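You operate a simulated robot arm through the tools that you are given. There is no shell and no other tool. Be economical: measure what you need, move in short steps, check, and stop when the job is done.

Carry out the task below with a simulated two-armed robot. There is one attempt and no reset: what you move stays moved.

JOB
Hold the sample tray on the field table top steady with one hand and put the blue pad in it with the other.

Only the result counts: the job must be done as asked and must still hold three seconds after the hand-in. Knocking over, shifting, dropping, spilling or breaking anything else fails it.

ROBOT AND FRAMES
Two 6-joint arms with two-finger grippers on one trunk, on a base that drives. Base frame: it is fixed to the floor where the robot stands at the start and does not move with it; the origin is under the middle of the robot, x ahead of it, y to its left, z up. Readings come in mm, rad, newtons and seconds.
The left shoulder is at the start at [60, 141, 825], the right one opposite. With the tool pointing down near the work surface each hand reaches from about 300 to 720 mm from the robot's upright axis, wherever it stands, measured 20 degrees to its own side. Places, roughly: sample tray (36x26x15 cm) [2500, 100, 800]. Payload 2.45 kg a hand.
Tool frame (each hand has its own): the origin (TCP) lies between the finger pads and is the grasp point; the fingertips stand 26 mm ahead of it; z points along the fingers, y is the line along which they close. Largest opening 96 mm; the body of the gripper starts 69 mm behind the TCP.
Orientation is told as [roll, pitch, yaw] about the base's x, y, z axes, in that order, counted from this pose: with the fingers straight down and closing along the base's y, the tool's x points along the base's -x, its y along +y and its z along -z.

CONTROLS
- The arms move only by the tool step_arm. It takes "left_steps", "right_steps" or both (then of equal length, played together; a hand with none holds still); each is text: rows parted by semicolons, each of 7 numbers parted by spaces: the shift along the base's x, y, z in mm, then the turn, a rotation vector about the base's x, y, z in rad, then the gripper command, from -1 (shut) to 1 (fully open), values between in proportion. In form: x y z rx ry rz grip; .... A call has 1 to 8 rows; each row shifts and turns the commanded pose from where the row before left it. Rows are played at 5 a second. More than 50 mm and 0.15 rad between two rows, or a gripper value outside its range, and nothing of the call is played. A pose out of reach is approached as far as the arm can. The call stops where the force on the tool passes 40 N (or 10 N more than at its start, if that is more) or the arm is blocked; 0.2 s more then pass. The fingers move at their own pace and stop on an object; they squeeze with about 36 N. The grip force told is the motor's: it shows also when the fingers shut on nothing. Time passes only in rows, and 0.2 s behind the last, so rows that do not move let the fingers close. It gives the time, the measured TCP pose, the force on the tool (base axes), the opening and the grip force at its end, in the units of the frame above (readings bear some noise), with the torque about the TCP (base axes, N m) and any sound that the robot's microphone picked up.
- Cameras (640 x 400 px; columns grow to the right, rows downward): "scene" is now at [128.8, 29.6, 1422.1]; the picture's right is [0.41, -0.91, -0.00], its down [-0.73, -0.33, -0.60] and it looks along [0.55, 0.25, -0.80] (base axes); focal length 270 px, centre (320, 200). "left" rides on the left gripper at [82, -3, -98] in its tool frame; the picture's right is [0.04, 1.00, 0.00], its down [-0.73, 0.03, -0.68] and it looks along [-0.68, 0.03, 0.73] (tool axes); focal length 256 px, centre (320, 200). "right" rides on the right gripper at [82, 3, -98] in its tool frame; the picture's right is [-0.04, 1.00, 0.00], its down [-0.73, -0.03, -0.68] and it looks along [-0.68, -0.03, 0.73] (tool axes); focal length 256 px, centre (320, 200). There is no depth. A picture from a camera that has moved, and an enlarged one, comes with that camera's place and axes in the base frame and with its lens.
- grab_frame(camera): a new picture of that camera. No time passes.
- move_column(by): slides the trunk up (or, below 0, down) by that many mm; the arms and the scene camera ride with it, the base frame stays. It gives what a move gives, with no picture.
- steer(legs): drives the robot by 1 to 6 legs, each [ahead, turn to the left] in mm and rad, along the robot's own axes; the way and the turn of a leg run together, so that a leg with both is an arc; at most 1500 mm and 3.142 rad a leg. The arms and the cameras ride along, it lands a little off, and it stops where it bumps. It gives what a move gives.
- pan_tilt(pan, tilt): turns the head with the scene camera to pan (to the left, within 1.501 rad either way) and tilt (down, from -0.506 to 1.204), counted from straight ahead of the robot. It gives what a move gives.
- inspect(camera, box): a new picture of the part [left, top, right, bottom] of that camera's present view, enlarged. No time passes.
- finish_job(): hands the job in; it is judged then, once.

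Go step by step. Nothing tells you exact positions but the pictures and the camera data: compare them with the known pose of the tool, close in by small moves and look again before you grip or let go. The budget is 120 turns and 108 pictures, counting those below and the enlarged ones. Unless the task says otherwise, let go and move clear before handing in, and close with one line.

The tools are called after "Request:" as a command line: name --argument value ..., lists and objects as JSON in quotes. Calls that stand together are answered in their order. step_arm: Moves the arms, as the interface text tells. Its arguments: {"type":"object","properties":{"left_steps":{"type":"string"},"right_steps":{"type":"string"}},"required":[]} The other tools are called the same way: move_column (by) slides the trunk up or down; steer (legs) drives the base; pan_tilt (pan, tilt) turns the head that bears the scene camera; grab_frame (camera) takes a picture; inspect (camera, box) takes an enlarged picture of a part of a camera's view; finish_job () hands the job in.

At the start:

```text
clock: 0.0
left_position: [384.8, 310.8, 1055.5]
left_orientation: [0.0, 0.0, 0.003]
left_force: [-0.8, -0.4, -0.1]
left_torque: [0.0, 0.02, 0.02]
left_width: 96.0
left_grasp_force: 0.0
right_position: [370.6, -17.0, 1015.3]
right_orientation: [-0.001, -0.002, 0.004]
right_force: [-0.9, -0.2, 0.1]
right_torque: [0.02, -0.01, 0.02]
right_width: 96.1
right_grasp_force: 0.1
trunk travel left (down, up): [-450.0, 140.0]
robot x, y, heading: [0.2, 1.1, 0.003]
head pan, tilt: [0.426, 0.922]
```

scene: 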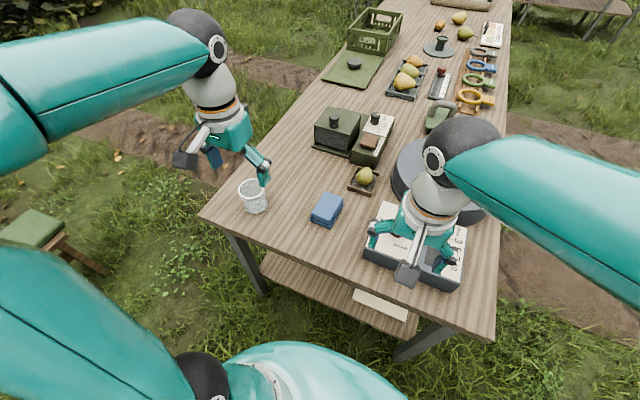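
right: 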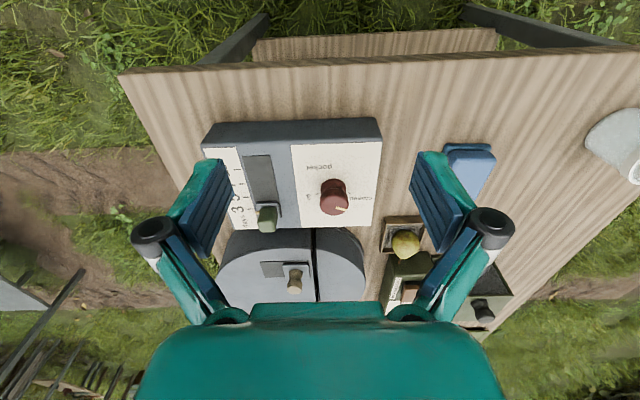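
left: 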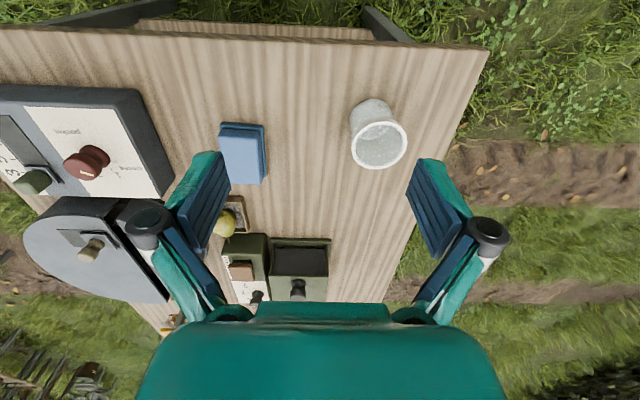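

The blue pad is on the near table at about (533, 192, 800). Next I look ahead for the sample tray and more closely at the pad.

Request:
inspect --camera "left" --box '[170, 80, 330, 180]'

Request:
pan_tilt --pan 0.0 --tilt 0.35

Request:
grab_frame --camera "scene"

```text
4.00 times, centred on (250, 130) of left
camera zoom: at [301.4, 306.4, 1153.1], right [-0.04, 1.0, 0.0], down [0.73, 0.03, 0.68], along [0.68, 0.03, -0.73], focal length 1024 px, centre (600, 480)
```

zoom: 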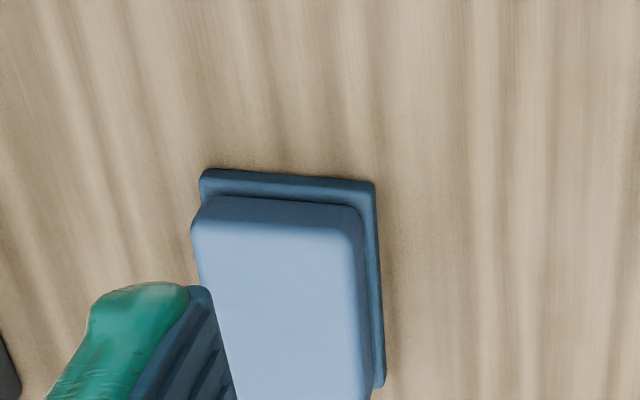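

```text
clock: 1.0
left_position: [385.6, 310.6, 1055.5]
left_orientation: [0.0, 0.0, 0.003]
left_force: [0.4, -0.2, -0.7]
left_torque: [0.01, 0.05, 0.02]
left_width: 96.2
left_grasp_force: 0.1
right_position: [371.8, -15.8, 1013.7]
right_orientation: [-0.001, 0.0, 0.004]
right_force: [1.1, 0.2, 0.4]
right_torque: [-0.01, -0.01, -0.03]
right_width: 95.9
right_grasp_force: 0.0
trunk travel left (down, up): [-450.0, 140.0]
robot x, y, heading: [0.1, -2.6, 0.0]
head pan, tilt: [0.0, 0.351]
```

```text
103 pictures are left
camera scene: at [154.3, -1.0, 1471.2], right [0.0, -1.0, 0.0], down [-0.34, 0.0, -0.94], along [0.94, 0.0, -0.34], focal length 270 px, centre (320, 200)
```

scene: 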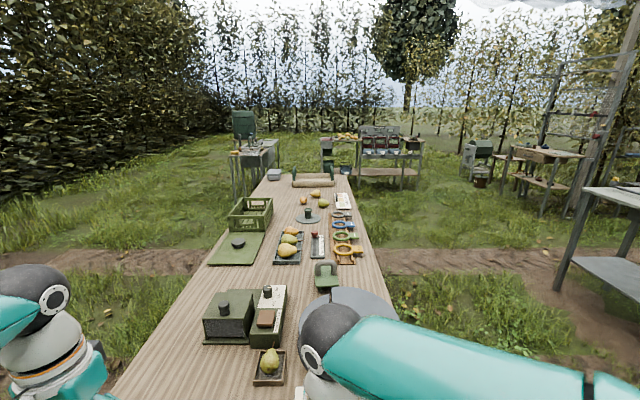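

Request:
inspect --camera "scene" --box '[200, 130, 440, 280]'

Request:
inspect --camera "scene" --box '[260, 155, 360, 217]'

```text
2.67 times, centred on (320, 205) of scene
camera zoom: at [154.3, -1.0, 1471.2], right [0.0, -1.0, 0.0], down [-0.34, 0.0, -0.94], along [0.94, 0.0, -0.34], focal length 720 px, centre (320, 187)
```

zoom: 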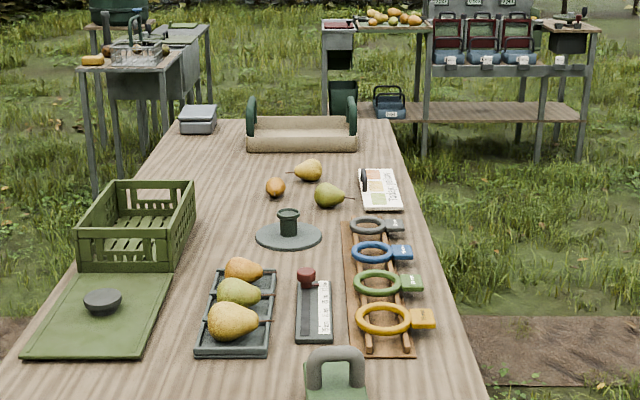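

```text
6.40 times, centred on (310, 186) of scene
camera zoom: at [154.3, -1.0, 1471.2], right [0.0, -1.0, 0.0], down [-0.34, 0.0, -0.94], along [0.94, 0.0, -0.34], focal length 1729 px, centre (384, 290)
```

zoom: 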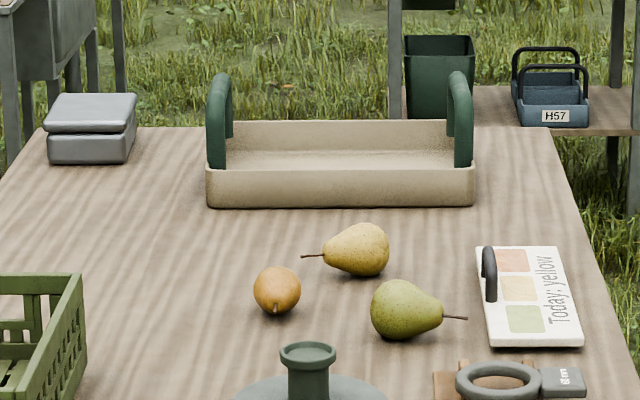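

The tray sits on the far end of the same long table, with arch handles at its two y ends, so I plan to reach it from the far end. First I pick up the pad with the left hand, starting by moving above it.

Request:
step_arm --left_steps "31 -23.6 -29 0 0 -0.013 1; 31 -23.6 -29 0 0 -0.013 1; 31 -23.6 -29 0 0 -0.013 1; 31 -23.6 -29 0 0 -0.013 1; 31 -23.6 -29 0 0 -0.013 1; 0 0 0 0 0 0 1"

Request:
grab_frame --camera "left"

Request:
pan_tilt --pan 0.3 --tilt 0.9

Request:
grab_frame --camera "scene"

```text
clock: 2.4
left_position: [538.6, 191.4, 910.9]
left_orientation: [0.0, 0.0, -0.061]
left_force: [-0.4, -0.7, -0.5]
left_torque: [-0.02, 0.03, 0.0]
left_width: 95.9
left_grasp_force: 0.0
right_position: [370.0, -16.1, 1015.0]
right_orientation: [0.001, -0.001, 0.004]
right_force: [-0.7, 0.8, 0.9]
right_torque: [-0.01, 0.01, 0.0]
right_width: 95.7
right_grasp_force: 0.0
trunk travel left (down, up): [-450.0, 140.0]
robot x, y, heading: [1.3, -1.7, 0.003]
head pan, tilt: [0.0, 0.351]
```

```text
100 pictures are left
camera left: at [455.5, 193.5, 1008.2], right [0.02, 1.0, 0.0], down [0.73, -0.02, 0.68], along [0.68, -0.01, -0.73], focal length 256 px, centre (320, 200)
```

left: 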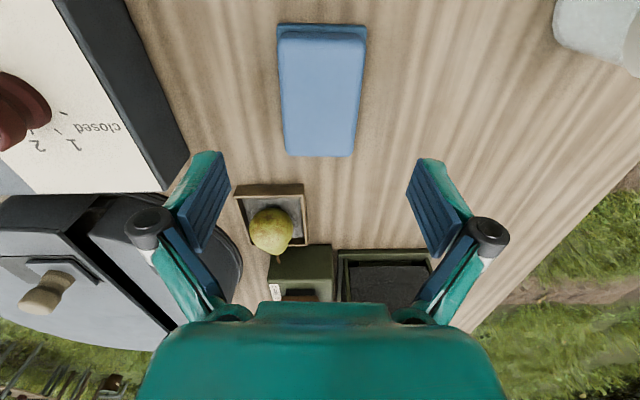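

```text
clock: 3.4
left_position: [539.6, 191.9, 909.7]
left_orientation: [0.0, 0.0, -0.06]
left_force: [-0.4, -0.2, -0.2]
left_torque: [-0.01, 0.05, 0.0]
left_width: 95.9
left_grasp_force: 0.1
right_position: [371.6, -16.7, 1015.0]
right_orientation: [-0.001, 0.001, 0.004]
right_force: [0.1, 0.1, 0.1]
right_torque: [0.01, 0.0, -0.01]
right_width: 96.0
right_grasp_force: 0.0
trunk travel left (down, up): [-450.0, 140.0]
robot x, y, heading: [-0.0, -3.4, -0.009]
head pan, tilt: [0.3, 0.901]
```

```text
99 pictures are left
camera scene: at [133.6, 21.2, 1423.8], right [0.3, -0.96, 0.0], down [-0.75, -0.23, -0.62], along [0.59, 0.18, -0.78], focal length 270 px, centre (320, 200)
```

scene: 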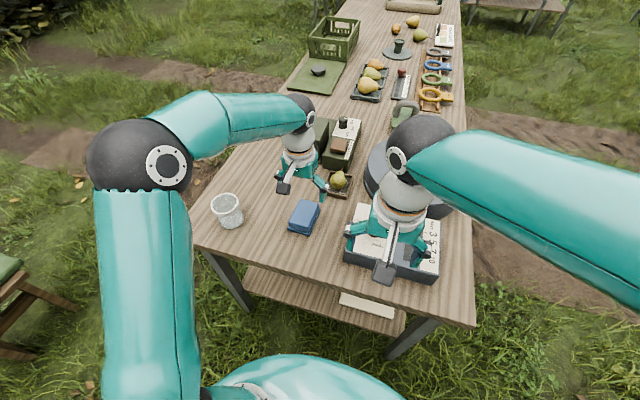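

Pad is centred under the left hand within a few mm. I descend to put the fingertips just below the pad's top.

Request:
step_arm --left_steps "3 1 -30 0 0 0.01 1; 0 0 -30 0 0 0.01 1; 0 0 -30 0 0 0 1; 0 0 -8 0 0 0 1; 0 0 0 0 0 0 1"

Request:
grab_frame --camera "left"

Request:
inspect --camera "scene" --box '[240, 160, 368, 240]'

```text
clock: 4.5
left_position: [542.9, 194.0, 810.9]
left_orientation: [0.002, 0.001, -0.041]
left_force: [0.3, 0.4, 0.6]
left_torque: [0.01, 0.04, 0.02]
left_width: 95.9
left_grasp_force: 0.1
right_position: [371.4, -16.4, 1015.6]
right_orientation: [0.0, -0.001, 0.003]
right_force: [0.5, 0.4, -0.1]
right_torque: [-0.03, -0.02, 0.01]
right_width: 96.2
right_grasp_force: 0.2
trunk travel left (down, up): [-450.0, 140.0]
robot x, y, heading: [-3.8, -1.0, 0.003]
head pan, tilt: [0.3, 0.901]
```

```text
98 pictures are left
camera left: at [459.1, 193.3, 910.1], right [0.0, 1.0, 0.0], down [0.73, 0.0, 0.68], along [0.68, 0.0, -0.73], focal length 256 px, centre (320, 200)
```

left: 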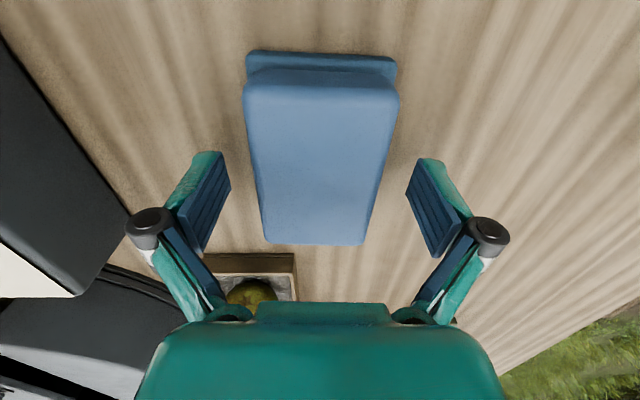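

```text
5.00 times, centred on (304, 200) of scene
camera zoom: at [133.6, 21.2, 1423.7], right [0.3, -0.96, 0.0], down [-0.75, -0.23, -0.62], along [0.59, 0.18, -0.78], focal length 1350 px, centre (400, 200)
```

zoom: 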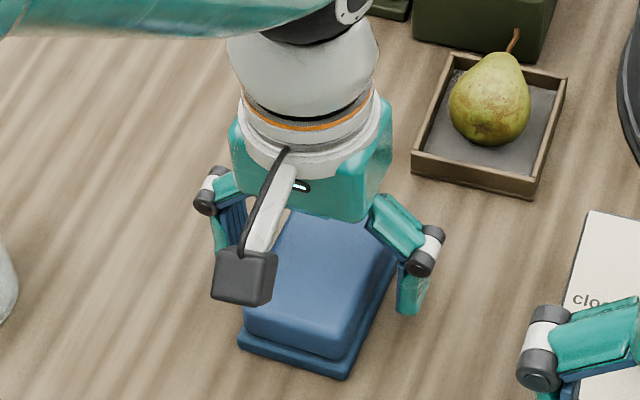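

Fingertips are around z 785, beside the upper block and just above its base plate. I close here and check the width.

Request:
step_arm --left_steps "0 0 0 0 0 0 0; 0 0 0 0 0 0 -0.6; 0 0 0 0 0 0 -1; 0 0 0 0 0 0 -1; 0 0 0 0 0 0 -1"

Request:
grab_frame --camera "left"

```text
clock: 5.8
left_position: [543.8, 193.0, 813.5]
left_orientation: [0.0, -0.005, -0.042]
left_force: [6.2, -2.7, 27.7]
left_torque: [-0.19, 0.1, 0.0]
left_width: 59.3
left_grasp_force: 35.8
right_position: [370.1, -16.7, 1015.0]
right_orientation: [-0.001, 0.001, 0.003]
right_force: [0.0, 0.2, 0.1]
right_torque: [0.01, 0.01, -0.01]
right_width: 96.1
right_grasp_force: 0.0
trunk travel left (down, up): [-450.0, 140.0]
robot x, y, heading: [-0.9, -2.6, 0.001]
head pan, tilt: [0.3, 0.901]
```

```text
96 pictures are left
camera left: at [458.8, 192.6, 912.6], right [0.0, 1.0, 0.0], down [0.73, 0.0, 0.68], along [0.68, 0.0, -0.73], focal length 256 px, centre (320, 200)
```

left: 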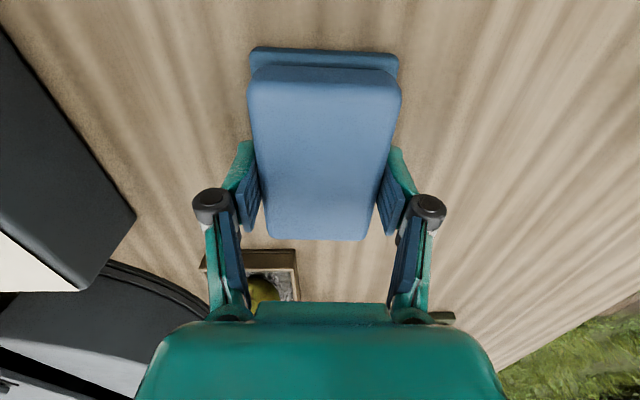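

Gripped at 59 mm. The upward force suggests the tips rest on the base plate, so I lift gently.

Request:
step_arm --left_steps "0 0 8 0 0 0 -1; 0 0 12 0 0 0 -1; 0 0 20 0 0 0 -1; 0 0 20 0 0 0 -1; 0 0 0 0 0 0 -1"

Request:
grab_frame --camera "left"

Request:
inspect --camera "scene" --box '[240, 140, 368, 240]'

```text
clock: 7.0
left_position: [543.4, 192.9, 871.7]
left_orientation: [-0.001, 0.002, -0.04]
left_force: [-0.4, -0.3, -1.2]
left_torque: [-0.02, -0.01, -0.01]
left_width: 59.3
left_grasp_force: 36.0
right_position: [371.8, -16.8, 1014.8]
right_orientation: [0.001, 0.0, 0.004]
right_force: [0.0, -0.4, 0.7]
right_torque: [-0.03, -0.01, 0.0]
right_width: 95.9
right_grasp_force: 0.1
trunk travel left (down, up): [-450.0, 140.0]
robot x, y, heading: [-4.2, 0.8, -0.0]
head pan, tilt: [0.3, 0.901]
```

```text
95 pictures are left
camera left: at [459.3, 192.4, 970.4], right [0.0, 1.0, 0.0], down [0.73, 0.0, 0.68], along [0.68, 0.0, -0.73], focal length 256 px, centre (320, 200)
```

left: 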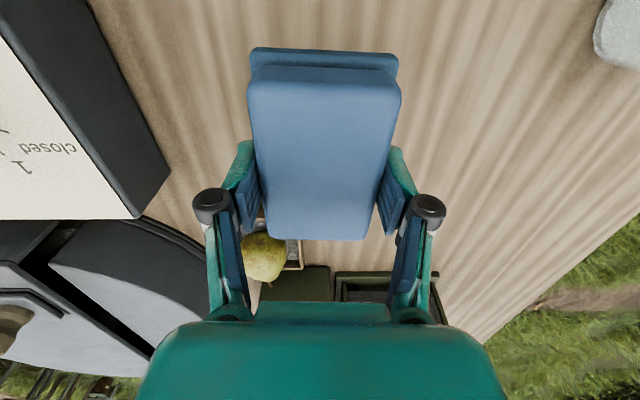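

```text
4.00 times, centred on (304, 190) of scene
camera zoom: at [133.8, 21.3, 1423.7], right [0.3, -0.96, 0.0], down [-0.75, -0.23, -0.62], along [0.59, 0.18, -0.78], focal length 1080 px, centre (384, 240)
```

zoom: 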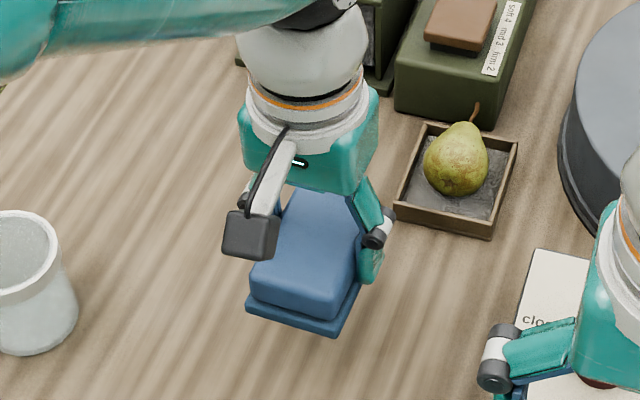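

The pad is held level. I raise the hand, pull it in, and look to the right and behind to plan the drive.

Request:
step_arm --left_steps "0 0 45 0 0 0.01 -1; 0 0 45 0 0 0.01 -1; -25 10 40 0 0 0.01 -1; -40 15 15 0 0 0.01 -1; -40 15 0 0 0 0 -1; -35 15 0 0 0 0 -1; 0 0 0 0 0 0 -1"

Request:
pan_tilt --pan -1.5 --tilt 0.5

Request:
grab_frame --camera "scene"

Request:
pan_tilt --pan -0.7 --tilt 0.4

Request:
grab_frame --camera "scene"

```text
clock: 8.6
left_position: [403.9, 249.4, 1014.9]
left_orientation: [-0.001, 0.001, -0.003]
left_force: [0.0, -0.3, -1.4]
left_torque: [-0.02, 0.01, -0.03]
left_width: 59.0
left_grasp_force: 35.8
right_position: [371.3, -16.1, 1014.9]
right_orientation: [0.001, 0.001, 0.002]
right_force: [-0.2, -0.2, 0.2]
right_torque: [0.01, 0.02, 0.02]
right_width: 95.9
right_grasp_force: 0.2
trunk travel left (down, up): [-450.0, 140.0]
robot x, y, heading: [-2.4, -1.8, -0.005]
head pan, tilt: [0.3, 0.901]
```

```text
clock: 10.3
left_position: [402.6, 249.3, 1015.1]
left_orientation: [0.0, -0.001, -0.002]
left_force: [-0.5, -0.1, -1.2]
left_torque: [0.03, -0.01, 0.04]
left_width: 59.0
left_grasp_force: 36.4
right_position: [370.3, -15.9, 1014.6]
right_orientation: [0.001, -0.001, 0.004]
right_force: [-0.1, -0.3, 0.4]
right_torque: [-0.01, -0.03, -0.01]
right_width: 96.1
right_grasp_force: 0.1
trunk travel left (down, up): [-450.0, 140.0]
robot x, y, heading: [-1.9, 0.4, 0.002]
head pan, tilt: [-1.499, 0.499]
```

```text
93 pictures are left
camera scene: at [67.8, -91.8, 1457.6], right [-1.0, -0.07, 0.0], down [-0.03, 0.48, -0.88], along [0.06, -0.88, -0.48], focal length 270 px, centre (320, 200)
```

scene: 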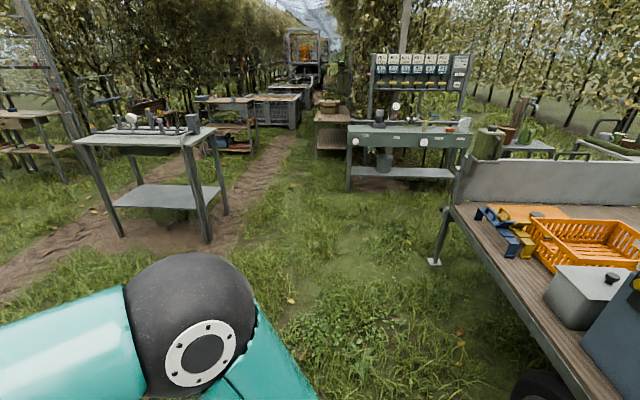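

```text
clock: 11.5
left_position: [404.4, 249.3, 1014.6]
left_orientation: [0.0, 0.001, -0.002]
left_force: [0.4, 0.8, -0.5]
left_torque: [0.03, 0.0, 0.02]
left_width: 59.1
left_grasp_force: 36.3
right_position: [371.3, -15.8, 1014.5]
right_orientation: [-0.001, 0.0, 0.004]
right_force: [-0.1, -0.9, -0.1]
right_torque: [0.0, -0.01, 0.01]
right_width: 96.0
right_grasp_force: 0.0
trunk travel left (down, up): [-450.0, 140.0]
robot x, y, heading: [1.9, -1.4, 0.001]
head pan, tilt: [-0.7, 0.4]
```

```text
92 pictures are left
camera scene: at [132.0, -60.8, 1466.7], right [-0.64, -0.76, 0.0], down [-0.3, 0.25, -0.92], along [0.7, -0.59, -0.39], focal length 270 px, centre (320, 200)
```

scene: 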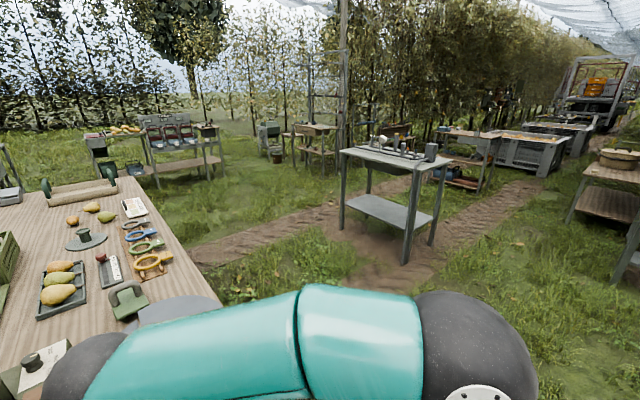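

The right-hand corridor between this table and the metal bench is wide. Before driving I check the left and rear, and raise the trunk for clearance.

Request:
move_column --by 100

Request:
pan_tilt --pan -1.5 --tilt 1.1

Request:
grab_frame --camera "scene"

```text
clock: 12.8
left_position: [404.5, 248.4, 1116.2]
left_orientation: [0.002, 0.0, -0.002]
left_force: [0.1, 0.5, -0.9]
left_torque: [0.04, 0.0, 0.01]
left_width: 59.0
left_grasp_force: 36.1
right_position: [370.3, -16.3, 1114.6]
right_orientation: [-0.001, -0.001, 0.003]
right_force: [0.0, -0.1, 0.6]
right_torque: [-0.01, 0.01, -0.01]
right_width: 96.1
right_grasp_force: 0.1
trunk travel left (down, up): [-550.0, 40.0]
robot x, y, heading: [-0.5, -1.3, 0.004]
head pan, tilt: [-0.7, 0.4]
```

```text
clock: 13.9
left_position: [402.8, 249.7, 1116.4]
left_orientation: [-0.001, 0.0, -0.001]
left_force: [0.0, 0.2, -1.2]
left_torque: [0.02, -0.03, 0.0]
left_width: 59.1
left_grasp_force: 36.4
right_position: [370.8, -15.9, 1114.2]
right_orientation: [0.0, 0.001, 0.002]
right_force: [-0.2, 0.2, -1.1]
right_torque: [0.05, 0.0, 0.02]
right_width: 96.0
right_grasp_force: 0.1
trunk travel left (down, up): [-550.0, 40.0]
robot x, y, heading: [-2.5, -2.5, -0.004]
head pan, tilt: [-1.499, 1.1]
```

```text
91 pictures are left
camera scene: at [65.8, -64.1, 1510.0], right [-1.0, -0.07, 0.0], down [-0.06, 0.89, -0.45], along [0.03, -0.45, -0.89], focal length 270 px, centre (320, 200)
```

scene: 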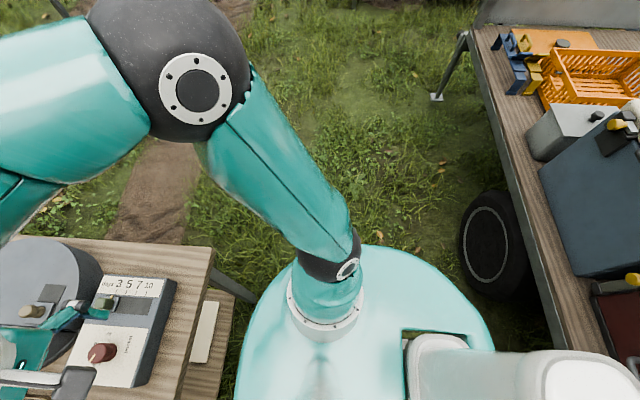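

The round base has about 40 mm to the table and the trailer is behind, so I back up slightly, turn right and drive out diagonally to the corridor.

Request:
steer --legs '[[-60, 0], [0, -1.4]]'

Request:
pan_tilt --pan 0.0 --tilt 0.7

Request:
grab_frame --camera "scene"

```text
clock: 18.9
left_position: [258.0, -359.4, 1116.2]
left_orientation: [0.003, 0.001, -1.389]
left_force: [0.2, -0.6, -1.7]
left_torque: [0.01, -0.06, 0.03]
left_width: 59.1
left_grasp_force: 36.0
right_position: [-8.6, -373.9, 1114.6]
right_orientation: [0.006, -0.002, -1.384]
right_force: [-1.0, -0.1, -0.1]
right_torque: [-0.01, -0.09, -0.02]
right_width: 96.1
right_grasp_force: 0.1
trunk travel left (down, up): [-550.0, 40.0]
robot x, y, heading: [-11.2, 3.5, -1.391]
head pan, tilt: [-1.499, 1.1]
stopped in leg 2: the robot was blocked; the commanded pose is now the measured one
```

```text
clock: 20.5
left_position: [261.7, -357.9, 1118.5]
left_orientation: [0.0, 0.001, -1.388]
left_force: [0.0, 0.8, -0.7]
left_torque: [-0.05, 0.01, -0.03]
left_width: 59.1
left_grasp_force: 36.4
right_position: [-5.8, -373.5, 1115.2]
right_orientation: [0.0, 0.0, -1.384]
right_force: [-0.1, 1.1, -0.5]
right_torque: [0.03, -0.01, 0.02]
right_width: 96.2
right_grasp_force: 0.1
trunk travel left (down, up): [-550.0, 40.0]
robot x, y, heading: [-12.3, 4.8, -1.388]
head pan, tilt: [0.0, 0.7]
```

```text
90 pictures are left
camera scene: at [15.2, -139.9, 1539.9], right [-0.98, -0.18, 0.0], down [-0.12, 0.63, -0.76], along [0.14, -0.75, -0.64], focal length 270 px, centre (320, 200)
```

scene: 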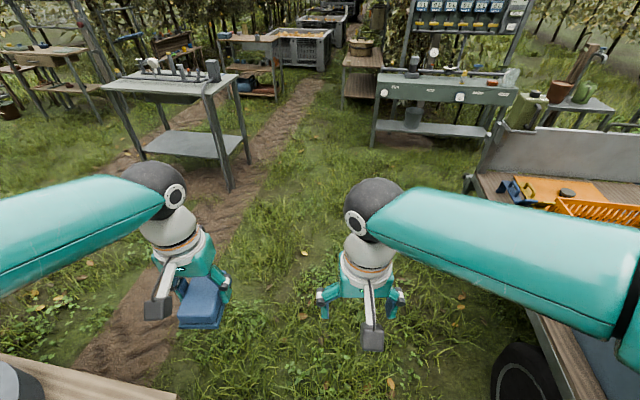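

The robot reports blocked almost at the end of the turn and sits about 50 mm off. I look for what it touched.

Request:
pan_tilt --pan -1.2 --tilt 1.0

Request:
grab_frame --camera "scene"

Request:
pan_tilt --pan 1.3 --tilt 1.0

Request:
grab_frame --camera "scene"

```text
clock: 21.9
left_position: [262.1, -358.6, 1116.4]
left_orientation: [-0.001, 0.002, -1.388]
left_force: [0.9, -0.1, -0.6]
left_torque: [0.0, 0.02, 0.02]
left_width: 59.2
left_grasp_force: 35.7
right_position: [-5.3, -374.3, 1115.1]
right_orientation: [0.0, 0.001, -1.385]
right_force: [0.1, 0.2, -0.1]
right_torque: [0.01, 0.01, 0.0]
right_width: 96.2
right_grasp_force: 0.1
trunk travel left (down, up): [-550.0, 40.0]
robot x, y, heading: [-12.6, 2.2, -1.382]
head pan, tilt: [-1.201, 1.0]
```

```text
89 pictures are left
camera scene: at [-59.4, -93.1, 1516.5], right [-0.53, 0.85, 0.0], down [0.71, 0.44, -0.54], along [-0.46, -0.28, -0.84], focal length 270 px, centre (320, 200)
```

scene: 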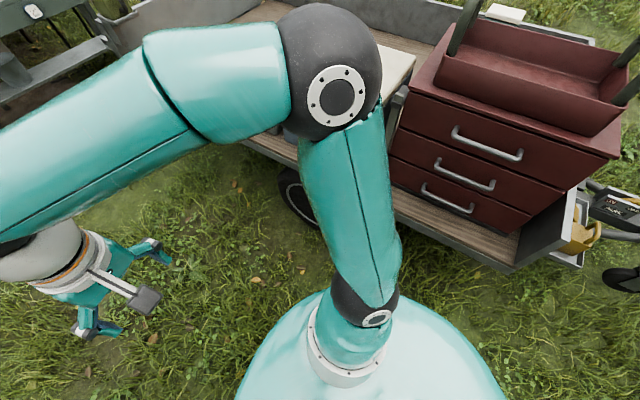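

```text
clock: 24.1
left_position: [261.6, -358.6, 1116.5]
left_orientation: [-0.001, 0.002, -1.387]
left_force: [-0.2, -1.4, -0.1]
left_torque: [-0.03, 0.03, -0.01]
left_width: 59.1
left_grasp_force: 36.4
right_position: [-5.4, -372.9, 1114.9]
right_orientation: [0.001, 0.001, -1.384]
right_force: [0.1, -0.9, 0.2]
right_torque: [-0.02, 0.0, -0.01]
right_width: 96.0
right_grasp_force: 0.2
trunk travel left (down, up): [-550.0, 40.0]
robot x, y, heading: [-12.8, 5.3, -1.382]
head pan, tilt: [1.3, 1.0]
```

```text
88 pictures are left
camera scene: at [69.1, -62.4, 1516.5], right [-0.09, -1.0, 0.0], down [-0.84, 0.07, -0.54], along [0.54, -0.05, -0.84], focal length 270 px, centre (320, 200)
```

scene: 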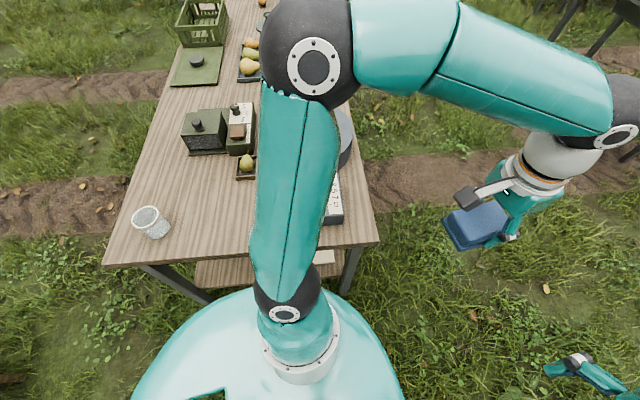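

Table items look undisturbed. I check the ground behind and to the right of the base before moving on.

Request:
pan_tilt --pan -1.5 --tilt 1.2

Request:
grab_frame --camera "scene"

Request:
pan_tilt --pan -1.5 --tilt 0.4

Request:
grab_frame --camera "scene"

```text
clock: 26.6
left_position: [261.9, -358.7, 1116.9]
left_orientation: [-0.001, 0.001, -1.387]
left_force: [0.7, 0.0, -0.4]
left_torque: [0.01, 0.02, 0.04]
left_width: 59.1
left_grasp_force: 36.0
right_position: [-5.1, -374.2, 1114.5]
right_orientation: [0.0, 0.0, -1.383]
right_force: [0.3, 0.2, 0.1]
right_torque: [-0.02, 0.04, 0.02]
right_width: 96.1
right_grasp_force: 0.0
trunk travel left (down, up): [-550.0, 40.0]
robot x, y, heading: [-15.7, 6.4, -1.39]
head pan, tilt: [-1.499, 1.201]
```

```text
87 pictures are left
camera scene: at [-54.3, -70.6, 1503.9], right [-0.25, 0.97, 0.0], down [0.9, 0.24, -0.36], along [-0.35, -0.09, -0.93], focal length 270 px, centre (320, 200)
```

scene: 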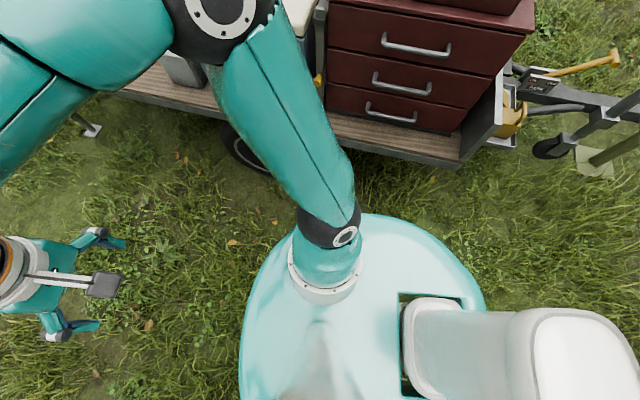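

```text
clock: 27.7
left_position: [260.9, -357.4, 1117.0]
left_orientation: [0.002, 0.001, -1.389]
left_force: [-1.1, 0.0, -0.9]
left_torque: [-0.03, 0.02, -0.02]
left_width: 59.1
left_grasp_force: 36.2
right_position: [-5.2, -374.1, 1115.2]
right_orientation: [-0.001, 0.001, -1.384]
right_force: [-0.4, 0.2, 0.4]
right_torque: [0.0, -0.02, -0.01]
right_width: 96.0
right_grasp_force: 0.1
trunk travel left (down, up): [-550.0, 40.0]
robot x, y, heading: [-12.9, 0.8, -1.388]
head pan, tilt: [-1.499, 0.4]
```

```text
86 pictures are left
camera scene: at [-89.9, -79.9, 1566.7], right [-0.25, 0.97, 0.0], down [0.38, 0.1, -0.92], along [-0.89, -0.23, -0.39], focal length 270 px, centre (320, 200)
```

scene: 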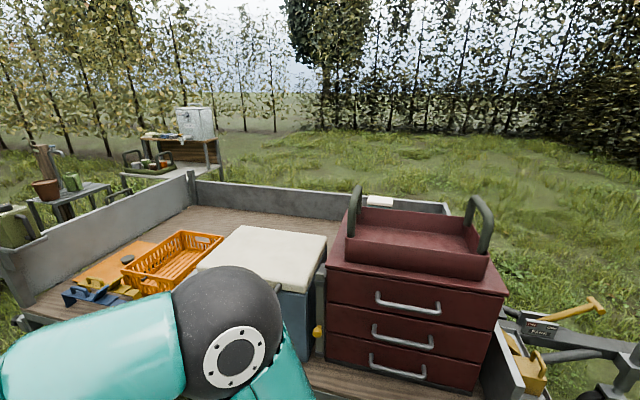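

Nothing behind looks disturbed. I drive forward a short way and check.

Request:
steer --legs '[[120, 0]]'

Request:
pan_tilt --pan 0.9 --tilt 1.2

Request:
grab_frame --camera "scene"

```text
clock: 29.0
left_position: [284.6, -480.1, 1114.8]
left_orientation: [0.001, 0.002, -1.387]
left_force: [-0.7, -0.4, -1.5]
left_torque: [0.03, 0.0, 0.0]
left_width: 59.0
left_grasp_force: 35.9
right_position: [16.7, -494.3, 1115.0]
right_orientation: [0.0, 0.001, -1.382]
right_force: [0.1, -0.3, 0.4]
right_torque: [0.06, 0.01, 0.04]
right_width: 96.1
right_grasp_force: 0.1
trunk travel left (down, up): [-550.0, 40.0]
robot x, y, heading: [9.5, -114.1, -1.385]
head pan, tilt: [-1.499, 0.4]
```

```text
clock: 31.2
left_position: [285.3, -475.8, 1117.3]
left_orientation: [0.0, 0.001, -1.388]
left_force: [-0.8, -0.5, -0.4]
left_torque: [0.0, 0.01, 0.04]
left_width: 58.8
left_grasp_force: 35.8
right_position: [17.6, -493.2, 1115.9]
right_orientation: [0.0, -0.001, -1.383]
right_force: [-0.6, -0.2, -0.5]
right_torque: [0.0, 0.0, 0.01]
right_width: 95.9
right_grasp_force: 0.1
trunk travel left (down, up): [-550.0, 40.0]
robot x, y, heading: [11.8, -114.0, -1.384]
head pan, tilt: [0.901, 1.201]
```

```text
85 pictures are left
camera scene: at [71.4, -201.1, 1503.9], right [-0.47, -0.88, 0.0], down [-0.82, 0.44, -0.36], along [0.32, -0.17, -0.93], focal length 270 px, centre (320, 200)
```

scene: 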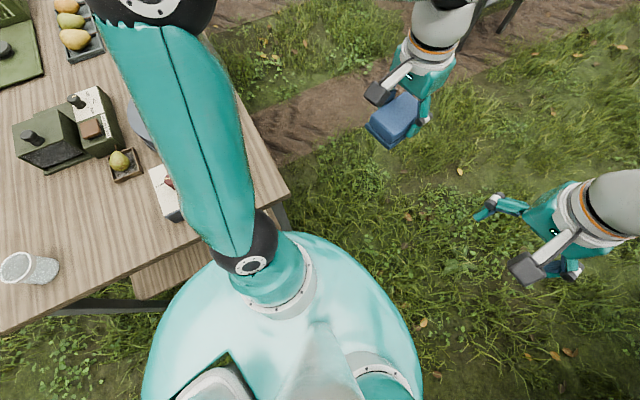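

Clearance past the table corner is slim on this heading, so I turn a little more to the right, then drive on.

Request:
steer --legs '[[0, -0.18], [500, 0]]'

```text
clock: 34.9
left_position: [214.6, -1022.1, 1117.2]
left_orientation: [-0.002, 0.001, -1.571]
left_force: [0.2, -0.4, -1.5]
left_torque: [-0.03, -0.01, -0.03]
left_width: 59.0
left_grasp_force: 36.1
right_position: [-48.9, -988.2, 1115.1]
right_orientation: [0.001, 0.001, -1.568]
right_force: [0.5, 0.1, -0.3]
right_torque: [0.03, -0.02, 0.02]
right_width: 96.2
right_grasp_force: 0.1
trunk travel left (down, up): [-550.0, 40.0]
robot x, y, heading: [5.6, -615.8, -1.563]
head pan, tilt: [0.901, 1.201]
```

Clear of the table. I continue into the corridor, turn to face along it, and look.

Request:
steer --legs '[[330, 0], [0, 1.565]]'

Request:
pan_tilt --pan 0.0 --tilt 0.5

Request:
grab_frame --camera "scene"

```text
clock: 40.8
left_position: [448.1, -809.0, 1116.8]
left_orientation: [-0.002, 0.003, -0.161]
left_force: [-0.3, 0.7, -0.7]
left_torque: [-0.1, 0.0, -0.04]
left_width: 59.1
left_grasp_force: 35.7
right_position: [373.2, -1064.1, 1116.5]
right_orientation: [-0.003, 0.002, -0.157]
right_force: [0.0, 0.3, 0.6]
right_torque: [-0.05, 0.0, -0.03]
right_width: 95.9
right_grasp_force: 0.0
trunk travel left (down, up): [-550.0, 40.0]
robot x, y, heading: [5.7, -996.1, -0.132]
head pan, tilt: [0.901, 1.201]
stopped in leg 2: the robot was blocked; the commanded pose is now the measured one
```

```text
clock: 42.0
left_position: [448.0, -811.3, 1117.5]
left_orientation: [0.001, 0.001, -0.162]
left_force: [-0.1, 0.3, -0.7]
left_torque: [0.0, -0.01, 0.0]
left_width: 59.0
left_grasp_force: 36.0
right_position: [372.5, -1068.3, 1116.8]
right_orientation: [0.001, 0.0, -0.156]
right_force: [0.1, -0.1, -0.7]
right_torque: [0.0, 0.0, 0.01]
right_width: 95.9
right_grasp_force: 0.1
trunk travel left (down, up): [-550.0, 40.0]
robot x, y, heading: [9.4, -997.2, -0.128]
head pan, tilt: [0.0, 0.499]
```

```text
84 pictures are left
camera scene: at [156.7, -1015.9, 1557.5], right [-0.13, -0.99, 0.0], down [-0.48, 0.06, -0.88], along [0.87, -0.11, -0.48], focal length 270 px, centre (320, 200)
```

scene: 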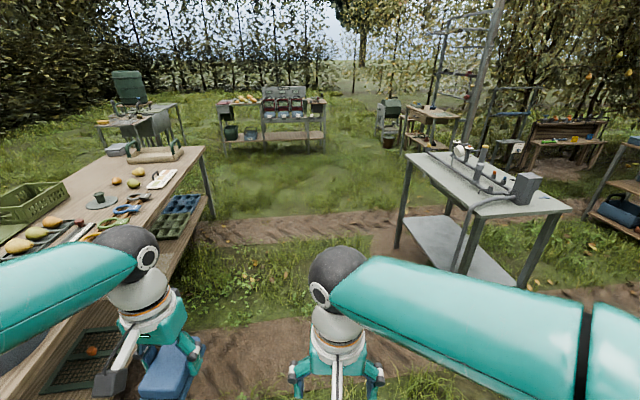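

The turn stopped a bit short with nothing visible touching it; I correct the heading and drive along the corridor in stages.

Request:
steer --legs '[[0, 0.13], [1000, 0]]'

Request:
grab_frame --camera "scene"

```text
clock: 47.9
left_position: [1423.3, -749.0, 1117.0]
left_orientation: [0.0, 0.0, -0.025]
left_force: [1.3, 1.0, -0.2]
left_torque: [0.01, 0.02, -0.02]
left_width: 59.2
left_grasp_force: 36.3
right_position: [1385.1, -1012.7, 1116.8]
right_orientation: [-0.001, -0.001, -0.021]
right_force: [0.6, -0.1, 0.2]
right_torque: [-0.01, 0.02, 0.0]
right_width: 95.7
right_grasp_force: 0.1
trunk travel left (down, up): [-550.0, 40.0]
robot x, y, heading: [1013.4, -997.5, 0.011]
head pan, tilt: [0.0, 0.499]
```

```text
83 pictures are left
camera scene: at [1163.9, -993.5, 1557.6], right [0.01, -1.0, 0.0], down [-0.48, 0.0, -0.88], along [0.88, 0.01, -0.48], focal length 270 px, centre (320, 200)
```

scene: 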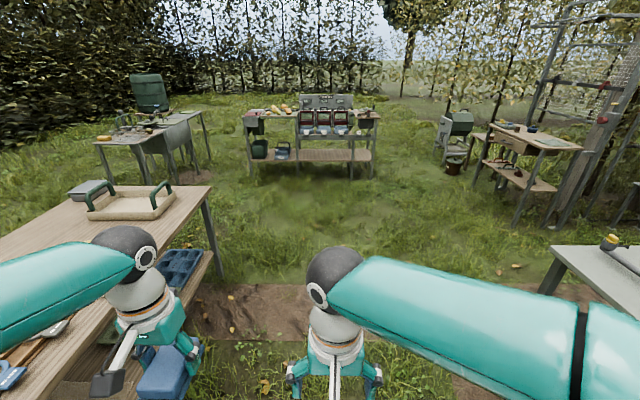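

The corridor is clear; I drive on past the far end of the table.

Request:
steer --legs '[[1100, 0], [1150, 0]]'

Request:
pan_tilt --pan 1.4 --tilt 0.6

Request:
grab_frame --camera "scene"

```text
clock: 59.1
left_position: [3664.5, -725.2, 1118.2]
left_orientation: [-0.001, 0.002, -0.018]
left_force: [0.3, 0.6, -0.4]
left_torque: [0.01, 0.02, 0.0]
left_width: 58.7
left_grasp_force: 36.1
right_position: [3626.0, -990.2, 1118.4]
right_orientation: [0.0, 0.0, -0.013]
right_force: [0.5, 0.6, 0.0]
right_torque: [0.0, 0.01, -0.03]
right_width: 96.3
right_grasp_force: 0.0
trunk travel left (down, up): [-550.0, 40.0]
robot x, y, heading: [3251.9, -976.6, 0.009]
head pan, tilt: [0.0, 0.499]
```

```text
clock: 60.7
left_position: [3663.9, -725.7, 1119.0]
left_orientation: [0.0, 0.002, -0.019]
left_force: [-0.6, -0.1, -1.1]
left_torque: [0.0, 0.01, 0.0]
left_width: 59.1
left_grasp_force: 35.8
right_position: [3627.0, -991.1, 1118.2]
right_orientation: [0.0, 0.0, -0.014]
right_force: [-0.1, 0.3, -0.5]
right_torque: [-0.01, 0.03, -0.03]
right_width: 95.9
right_grasp_force: 0.0
trunk travel left (down, up): [-550.0, 40.0]
robot x, y, heading: [3253.2, -975.0, 0.012]
head pan, tilt: [1.4, 0.6]
```

```text
82 pictures are left
camera scene: at [3329.0, -886.6, 1548.5], right [0.99, -0.16, 0.0], down [-0.09, -0.56, -0.83], along [0.13, 0.81, -0.56], focal length 270 px, centre (320, 200)
```

scene: 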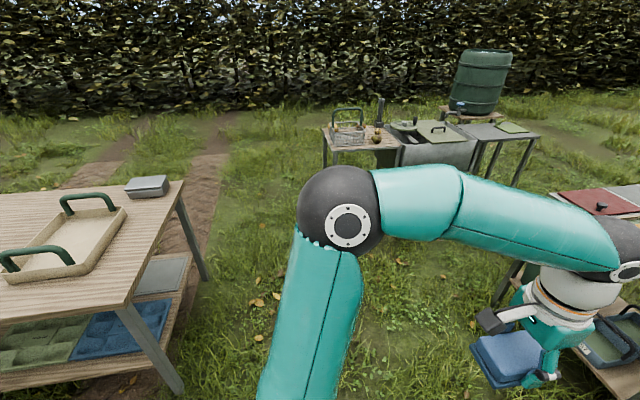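

I'm past the table's far edge (x ≈ 2770). I turn left, drive to the tray's y, and turn to face the tray.

Request:
steer --legs '[[0, 1.56], [1070, 0]]'

Request:
pan_tilt --pan 0.9 --tilt 0.7

Request:
grab_frame --camera "scene"

```text
clock: 64.6
left_position: [3090.9, -517.6, 1117.6]
left_orientation: [-0.003, 0.002, 1.349]
left_force: [-0.3, 1.0, -0.9]
left_torque: [-0.04, -0.06, -0.01]
left_width: 59.3
left_grasp_force: 35.7
right_position: [3343.4, -606.0, 1117.9]
right_orientation: [-0.004, 0.002, 1.352]
right_force: [-0.6, 0.0, -0.7]
right_torque: [-0.03, -0.07, 0.0]
right_width: 96.0
right_grasp_force: 0.0
trunk travel left (down, up): [-550.0, 40.0]
robot x, y, heading: [3300.7, -981.8, 1.409]
head pan, tilt: [1.4, 0.6]
stopped in leg 1: the robot was blocked; the commanded pose is now the measured one
```

```text
clock: 65.5
left_position: [3094.5, -518.6, 1121.0]
left_orientation: [0.0, 0.002, 1.349]
left_force: [-0.1, -0.1, -0.4]
left_torque: [-0.02, -0.04, -0.01]
left_width: 59.1
left_grasp_force: 35.8
right_position: [3346.1, -607.2, 1118.5]
right_orientation: [0.0, 0.0, 1.353]
right_force: [0.5, -0.3, -1.1]
right_torque: [0.0, 0.01, -0.03]
right_width: 96.1
right_grasp_force: 0.1
trunk travel left (down, up): [-550.0, 40.0]
robot x, y, heading: [3306.0, -982.1, 1.416]
head pan, tilt: [0.901, 0.7]
```

```text
81 pictures are left
camera scene: at [3256.5, -858.5, 1539.9], right [0.74, 0.68, 0.0], down [0.44, -0.47, -0.76], along [-0.52, 0.56, -0.64], focal length 270 px, centre (320, 200)
```

scene: 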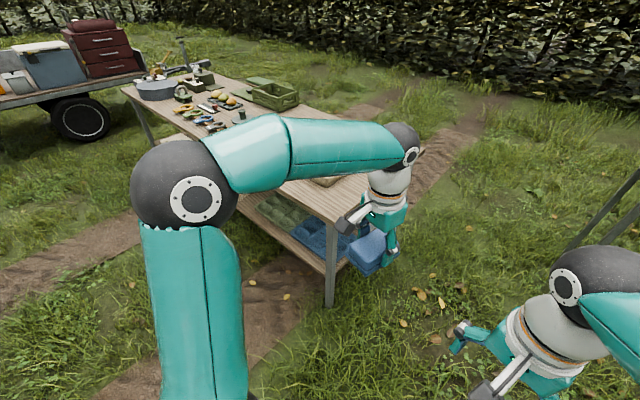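

The "blocked" stops look like a quirk of large turns (about 50 mm drift each time), not contacts. I correct the heading and drive on in smaller turns.

Request:
steer --legs '[[0, 0.15], [1040, 0]]'

Request:
steer --legs '[[0, 0.8], [0, 0.77]]'

Request:
pan_tilt --pan 0.0 --tilt 0.8

Request:
grab_frame --camera "scene"

```text
clock: 71.7
left_position: [3024.6, 485.8, 1119.6]
left_orientation: [-0.002, 0.0, 1.51]
left_force: [-0.4, -0.9, -0.8]
left_torque: [0.01, 0.01, 0.0]
left_width: 58.8
left_grasp_force: 36.2
right_position: [3287.5, 436.4, 1119.4]
right_orientation: [0.003, 0.002, 1.511]
right_force: [0.7, -0.3, -0.2]
right_torque: [0.0, -0.03, 0.01]
right_width: 96.1
right_grasp_force: 0.1
trunk travel left (down, up): [-550.0, 40.0]
robot x, y, heading: [3306.9, 58.4, 1.578]
head pan, tilt: [0.901, 0.7]
```

```text
clock: 76.1
left_position: [2833.6, -139.4, 1120.0]
left_orientation: [-0.005, 0.004, 2.891]
left_force: [0.6, -1.0, -1.2]
left_torque: [0.1, 0.0, -0.02]
left_width: 59.0
left_grasp_force: 36.0
right_position: [2928.5, 109.9, 1120.3]
right_orientation: [-0.001, 0.001, 2.896]
right_force: [-0.7, -1.7, -0.6]
right_torque: [0.07, -0.06, 0.04]
right_width: 96.2
right_grasp_force: 0.0
trunk travel left (down, up): [-550.0, 40.0]
robot x, y, heading: [3313.8, 109.8, 2.983]
head pan, tilt: [0.901, 0.7]
stopped in leg 2: the robot was blocked; the commanded pose is now the measured one
```

```text
clock: 77.3
left_position: [2834.0, -135.8, 1120.6]
left_orientation: [-0.002, 0.001, 2.891]
left_force: [-0.2, 0.0, -0.9]
left_torque: [-0.03, 0.02, 0.03]
left_width: 59.2
left_grasp_force: 36.0
right_position: [2929.8, 113.2, 1121.6]
right_orientation: [0.003, -0.002, 2.894]
right_force: [-0.1, 0.1, 0.6]
right_torque: [0.02, 0.03, 0.03]
right_width: 95.8
right_grasp_force: 0.0
trunk travel left (down, up): [-550.0, 40.0]
robot x, y, heading: [3317.7, 113.3, 2.99]
head pan, tilt: [0.0, 0.799]
```

```text
80 pictures are left
camera scene: at [3176.6, 133.9, 1531.7], right [0.15, 0.99, 0.0], down [0.71, -0.11, -0.7], along [-0.69, 0.11, -0.72], focal length 270 px, centre (320, 200)
```

scene: 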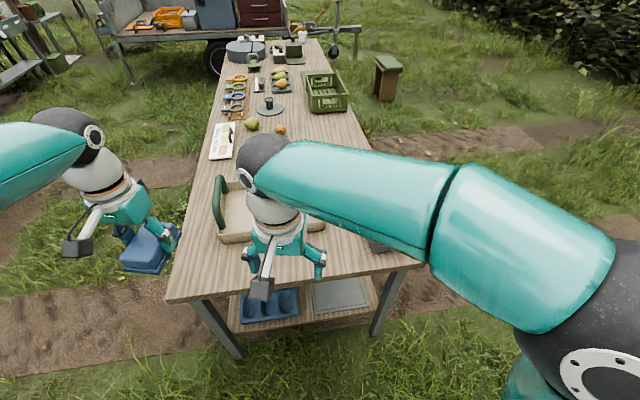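

The tray is ahead with the left handle visible. I straighten and close in.

Request:
steer --legs '[[0, 0.15], [150, 0]]'

Request:
pan_tilt --pan 0.0 --tilt 0.95

Request:
grab_frame --camera "scene"

Request:
grab_frame --camera "right"

```text
clock: 79.4
left_position: [2725.5, -204.9, 1119.9]
left_orientation: [-0.001, 0.004, 3.04]
left_force: [-1.1, -0.7, -0.5]
left_torque: [0.01, -0.05, -0.01]
left_width: 59.0
left_grasp_force: 36.2
right_position: [2783.2, 56.6, 1121.1]
right_orientation: [0.002, 0.001, 3.045]
right_force: [-0.9, -0.8, -0.3]
right_torque: [-0.01, -0.05, -0.03]
right_width: 96.0
right_grasp_force: 0.1
trunk travel left (down, up): [-550.0, 40.0]
robot x, y, heading: [3166.4, 114.9, 3.131]
head pan, tilt: [0.0, 0.799]
```

```text
clock: 80.1
left_position: [2728.4, -206.6, 1121.4]
left_orientation: [-0.001, 0.001, 3.039]
left_force: [-0.2, -0.2, -0.5]
left_torque: [0.0, 0.0, 0.0]
left_width: 59.0
left_grasp_force: 36.4
right_position: [2785.9, 55.3, 1121.3]
right_orientation: [0.002, -0.002, 3.043]
right_force: [-0.5, -0.3, -0.2]
right_torque: [0.04, 0.01, -0.01]
right_width: 96.3
right_grasp_force: 0.0
trunk travel left (down, up): [-550.0, 40.0]
robot x, y, heading: [3168.1, 112.8, 3.137]
head pan, tilt: [0.0, 0.949]
```

```text
79 pictures are left
camera scene: at [3033.1, 112.4, 1520.2], right [0.0, 1.0, 0.0], down [0.81, 0.0, -0.58], along [-0.58, 0.0, -0.81], focal length 270 px, centre (320, 200)
```

scene: 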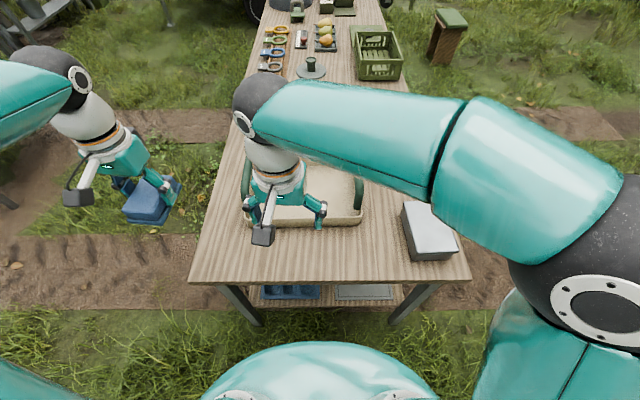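

```text
78 pictures are left
camera right: at [2865.4, 45.4, 1219.1], right [-0.14, -0.99, 0.0], down [-0.73, 0.1, 0.68], along [-0.67, 0.09, -0.73], focal length 256 px, centre (320, 200)
```

right: 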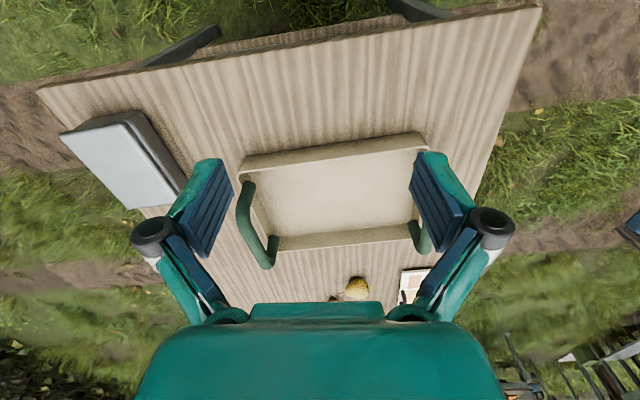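

The tray is about x 2350–2605, y −117 to 238, with handle tops near z 920. I move 30 mm closer, lower the trunk some, then bring the right hand over the right handle.

Request:
steer --legs '[[30, 0]]'

Request:
move_column --by -60

Request:
step_arm --right_steps "-35 20 0 0 0 0.02 1; -35 20 0 0 0 0.02 1; -35 20 0 0 0 0.02 1; -35 20 0 0 0 0.02 1; -35 20 0 0 0 0.02 1; -35 20 0 0 0 0 1; -30 20 0 0 0 0 1; 0 0 0 0 0 0 1"

Request:
grab_frame --camera "right"

Request:
grab_frame --camera "scene"

```text
clock: 80.9
left_position: [2695.1, -204.7, 1120.7]
left_orientation: [-0.002, 0.007, 3.04]
left_force: [-0.6, 0.0, -0.6]
left_torque: [-0.02, -0.05, -0.01]
left_width: 58.9
left_grasp_force: 35.7
right_position: [2752.2, 55.9, 1121.5]
right_orientation: [0.003, 0.002, 3.044]
right_force: [-0.9, -0.9, -0.4]
right_torque: [0.0, -0.07, -0.02]
right_width: 96.1
right_grasp_force: 0.0
trunk travel left (down, up): [-550.0, 40.0]
robot x, y, heading: [3138.9, 111.8, 3.141]
head pan, tilt: [0.0, 0.949]
```

```text
clock: 81.9
left_position: [2696.8, -204.7, 1062.0]
left_orientation: [-0.002, 0.001, 3.041]
left_force: [0.1, -0.2, -0.8]
left_torque: [-0.02, -0.01, -0.01]
left_width: 59.2
left_grasp_force: 36.2
right_position: [2754.5, 56.2, 1063.2]
right_orientation: [0.002, 0.001, 3.043]
right_force: [0.0, 0.1, -0.5]
right_torque: [0.0, -0.02, 0.02]
right_width: 96.0
right_grasp_force: 0.0
trunk travel left (down, up): [-490.0, 100.0]
robot x, y, heading: [3137.0, 115.6, 3.142]
head pan, tilt: [0.0, 0.949]
```

```text
clock: 83.7
left_position: [2698.2, -205.5, 1060.9]
left_orientation: [-0.003, 0.0, 3.04]
left_force: [0.4, -0.1, -1.0]
left_torque: [0.03, 0.0, 0.02]
left_width: 58.8
left_grasp_force: 36.6
right_position: [2524.3, 196.7, 1056.6]
right_orientation: [0.001, 0.0, -3.138]
right_force: [-0.5, 0.0, 0.1]
right_torque: [0.0, -0.01, 0.0]
right_width: 95.9
right_grasp_force: 0.1
right hand out of reach, approached as far as the arm can: row 7
trunk travel left (down, up): [-490.0, 100.0]
robot x, y, heading: [3133.6, 114.8, 3.139]
head pan, tilt: [0.0, 0.949]
```

```text
77 pictures are left
camera right: at [2605.5, 194.2, 1153.8], right [-0.04, -1.0, 0.0], down [-0.73, 0.03, 0.68], along [-0.68, 0.02, -0.73], focal length 256 px, centre (320, 200)
```

right: 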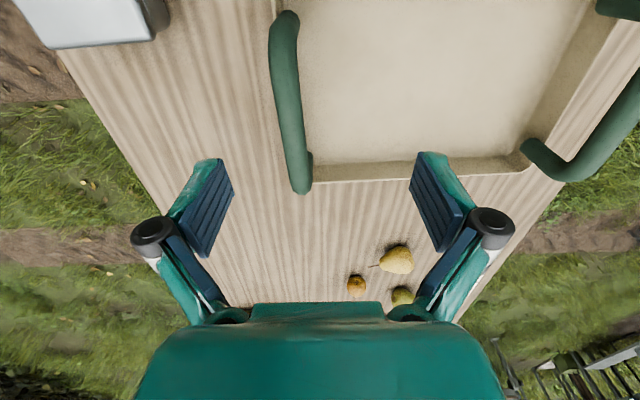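

```text
76 pictures are left
camera scene: at [3002.2, 111.9, 1460.1], right [0.0, 1.0, 0.0], down [0.81, 0.0, -0.58], along [-0.58, 0.0, -0.81], focal length 270 px, centre (320, 200)
```

scene: 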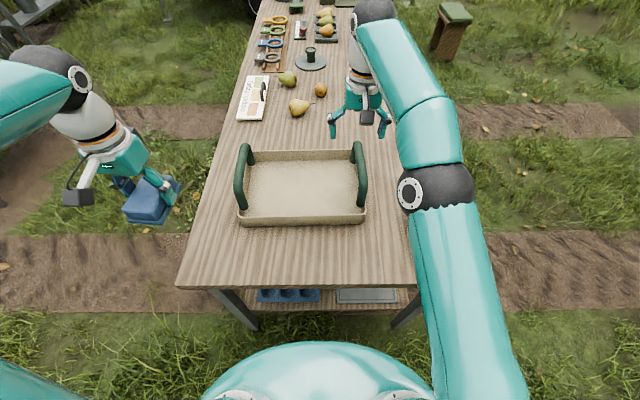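

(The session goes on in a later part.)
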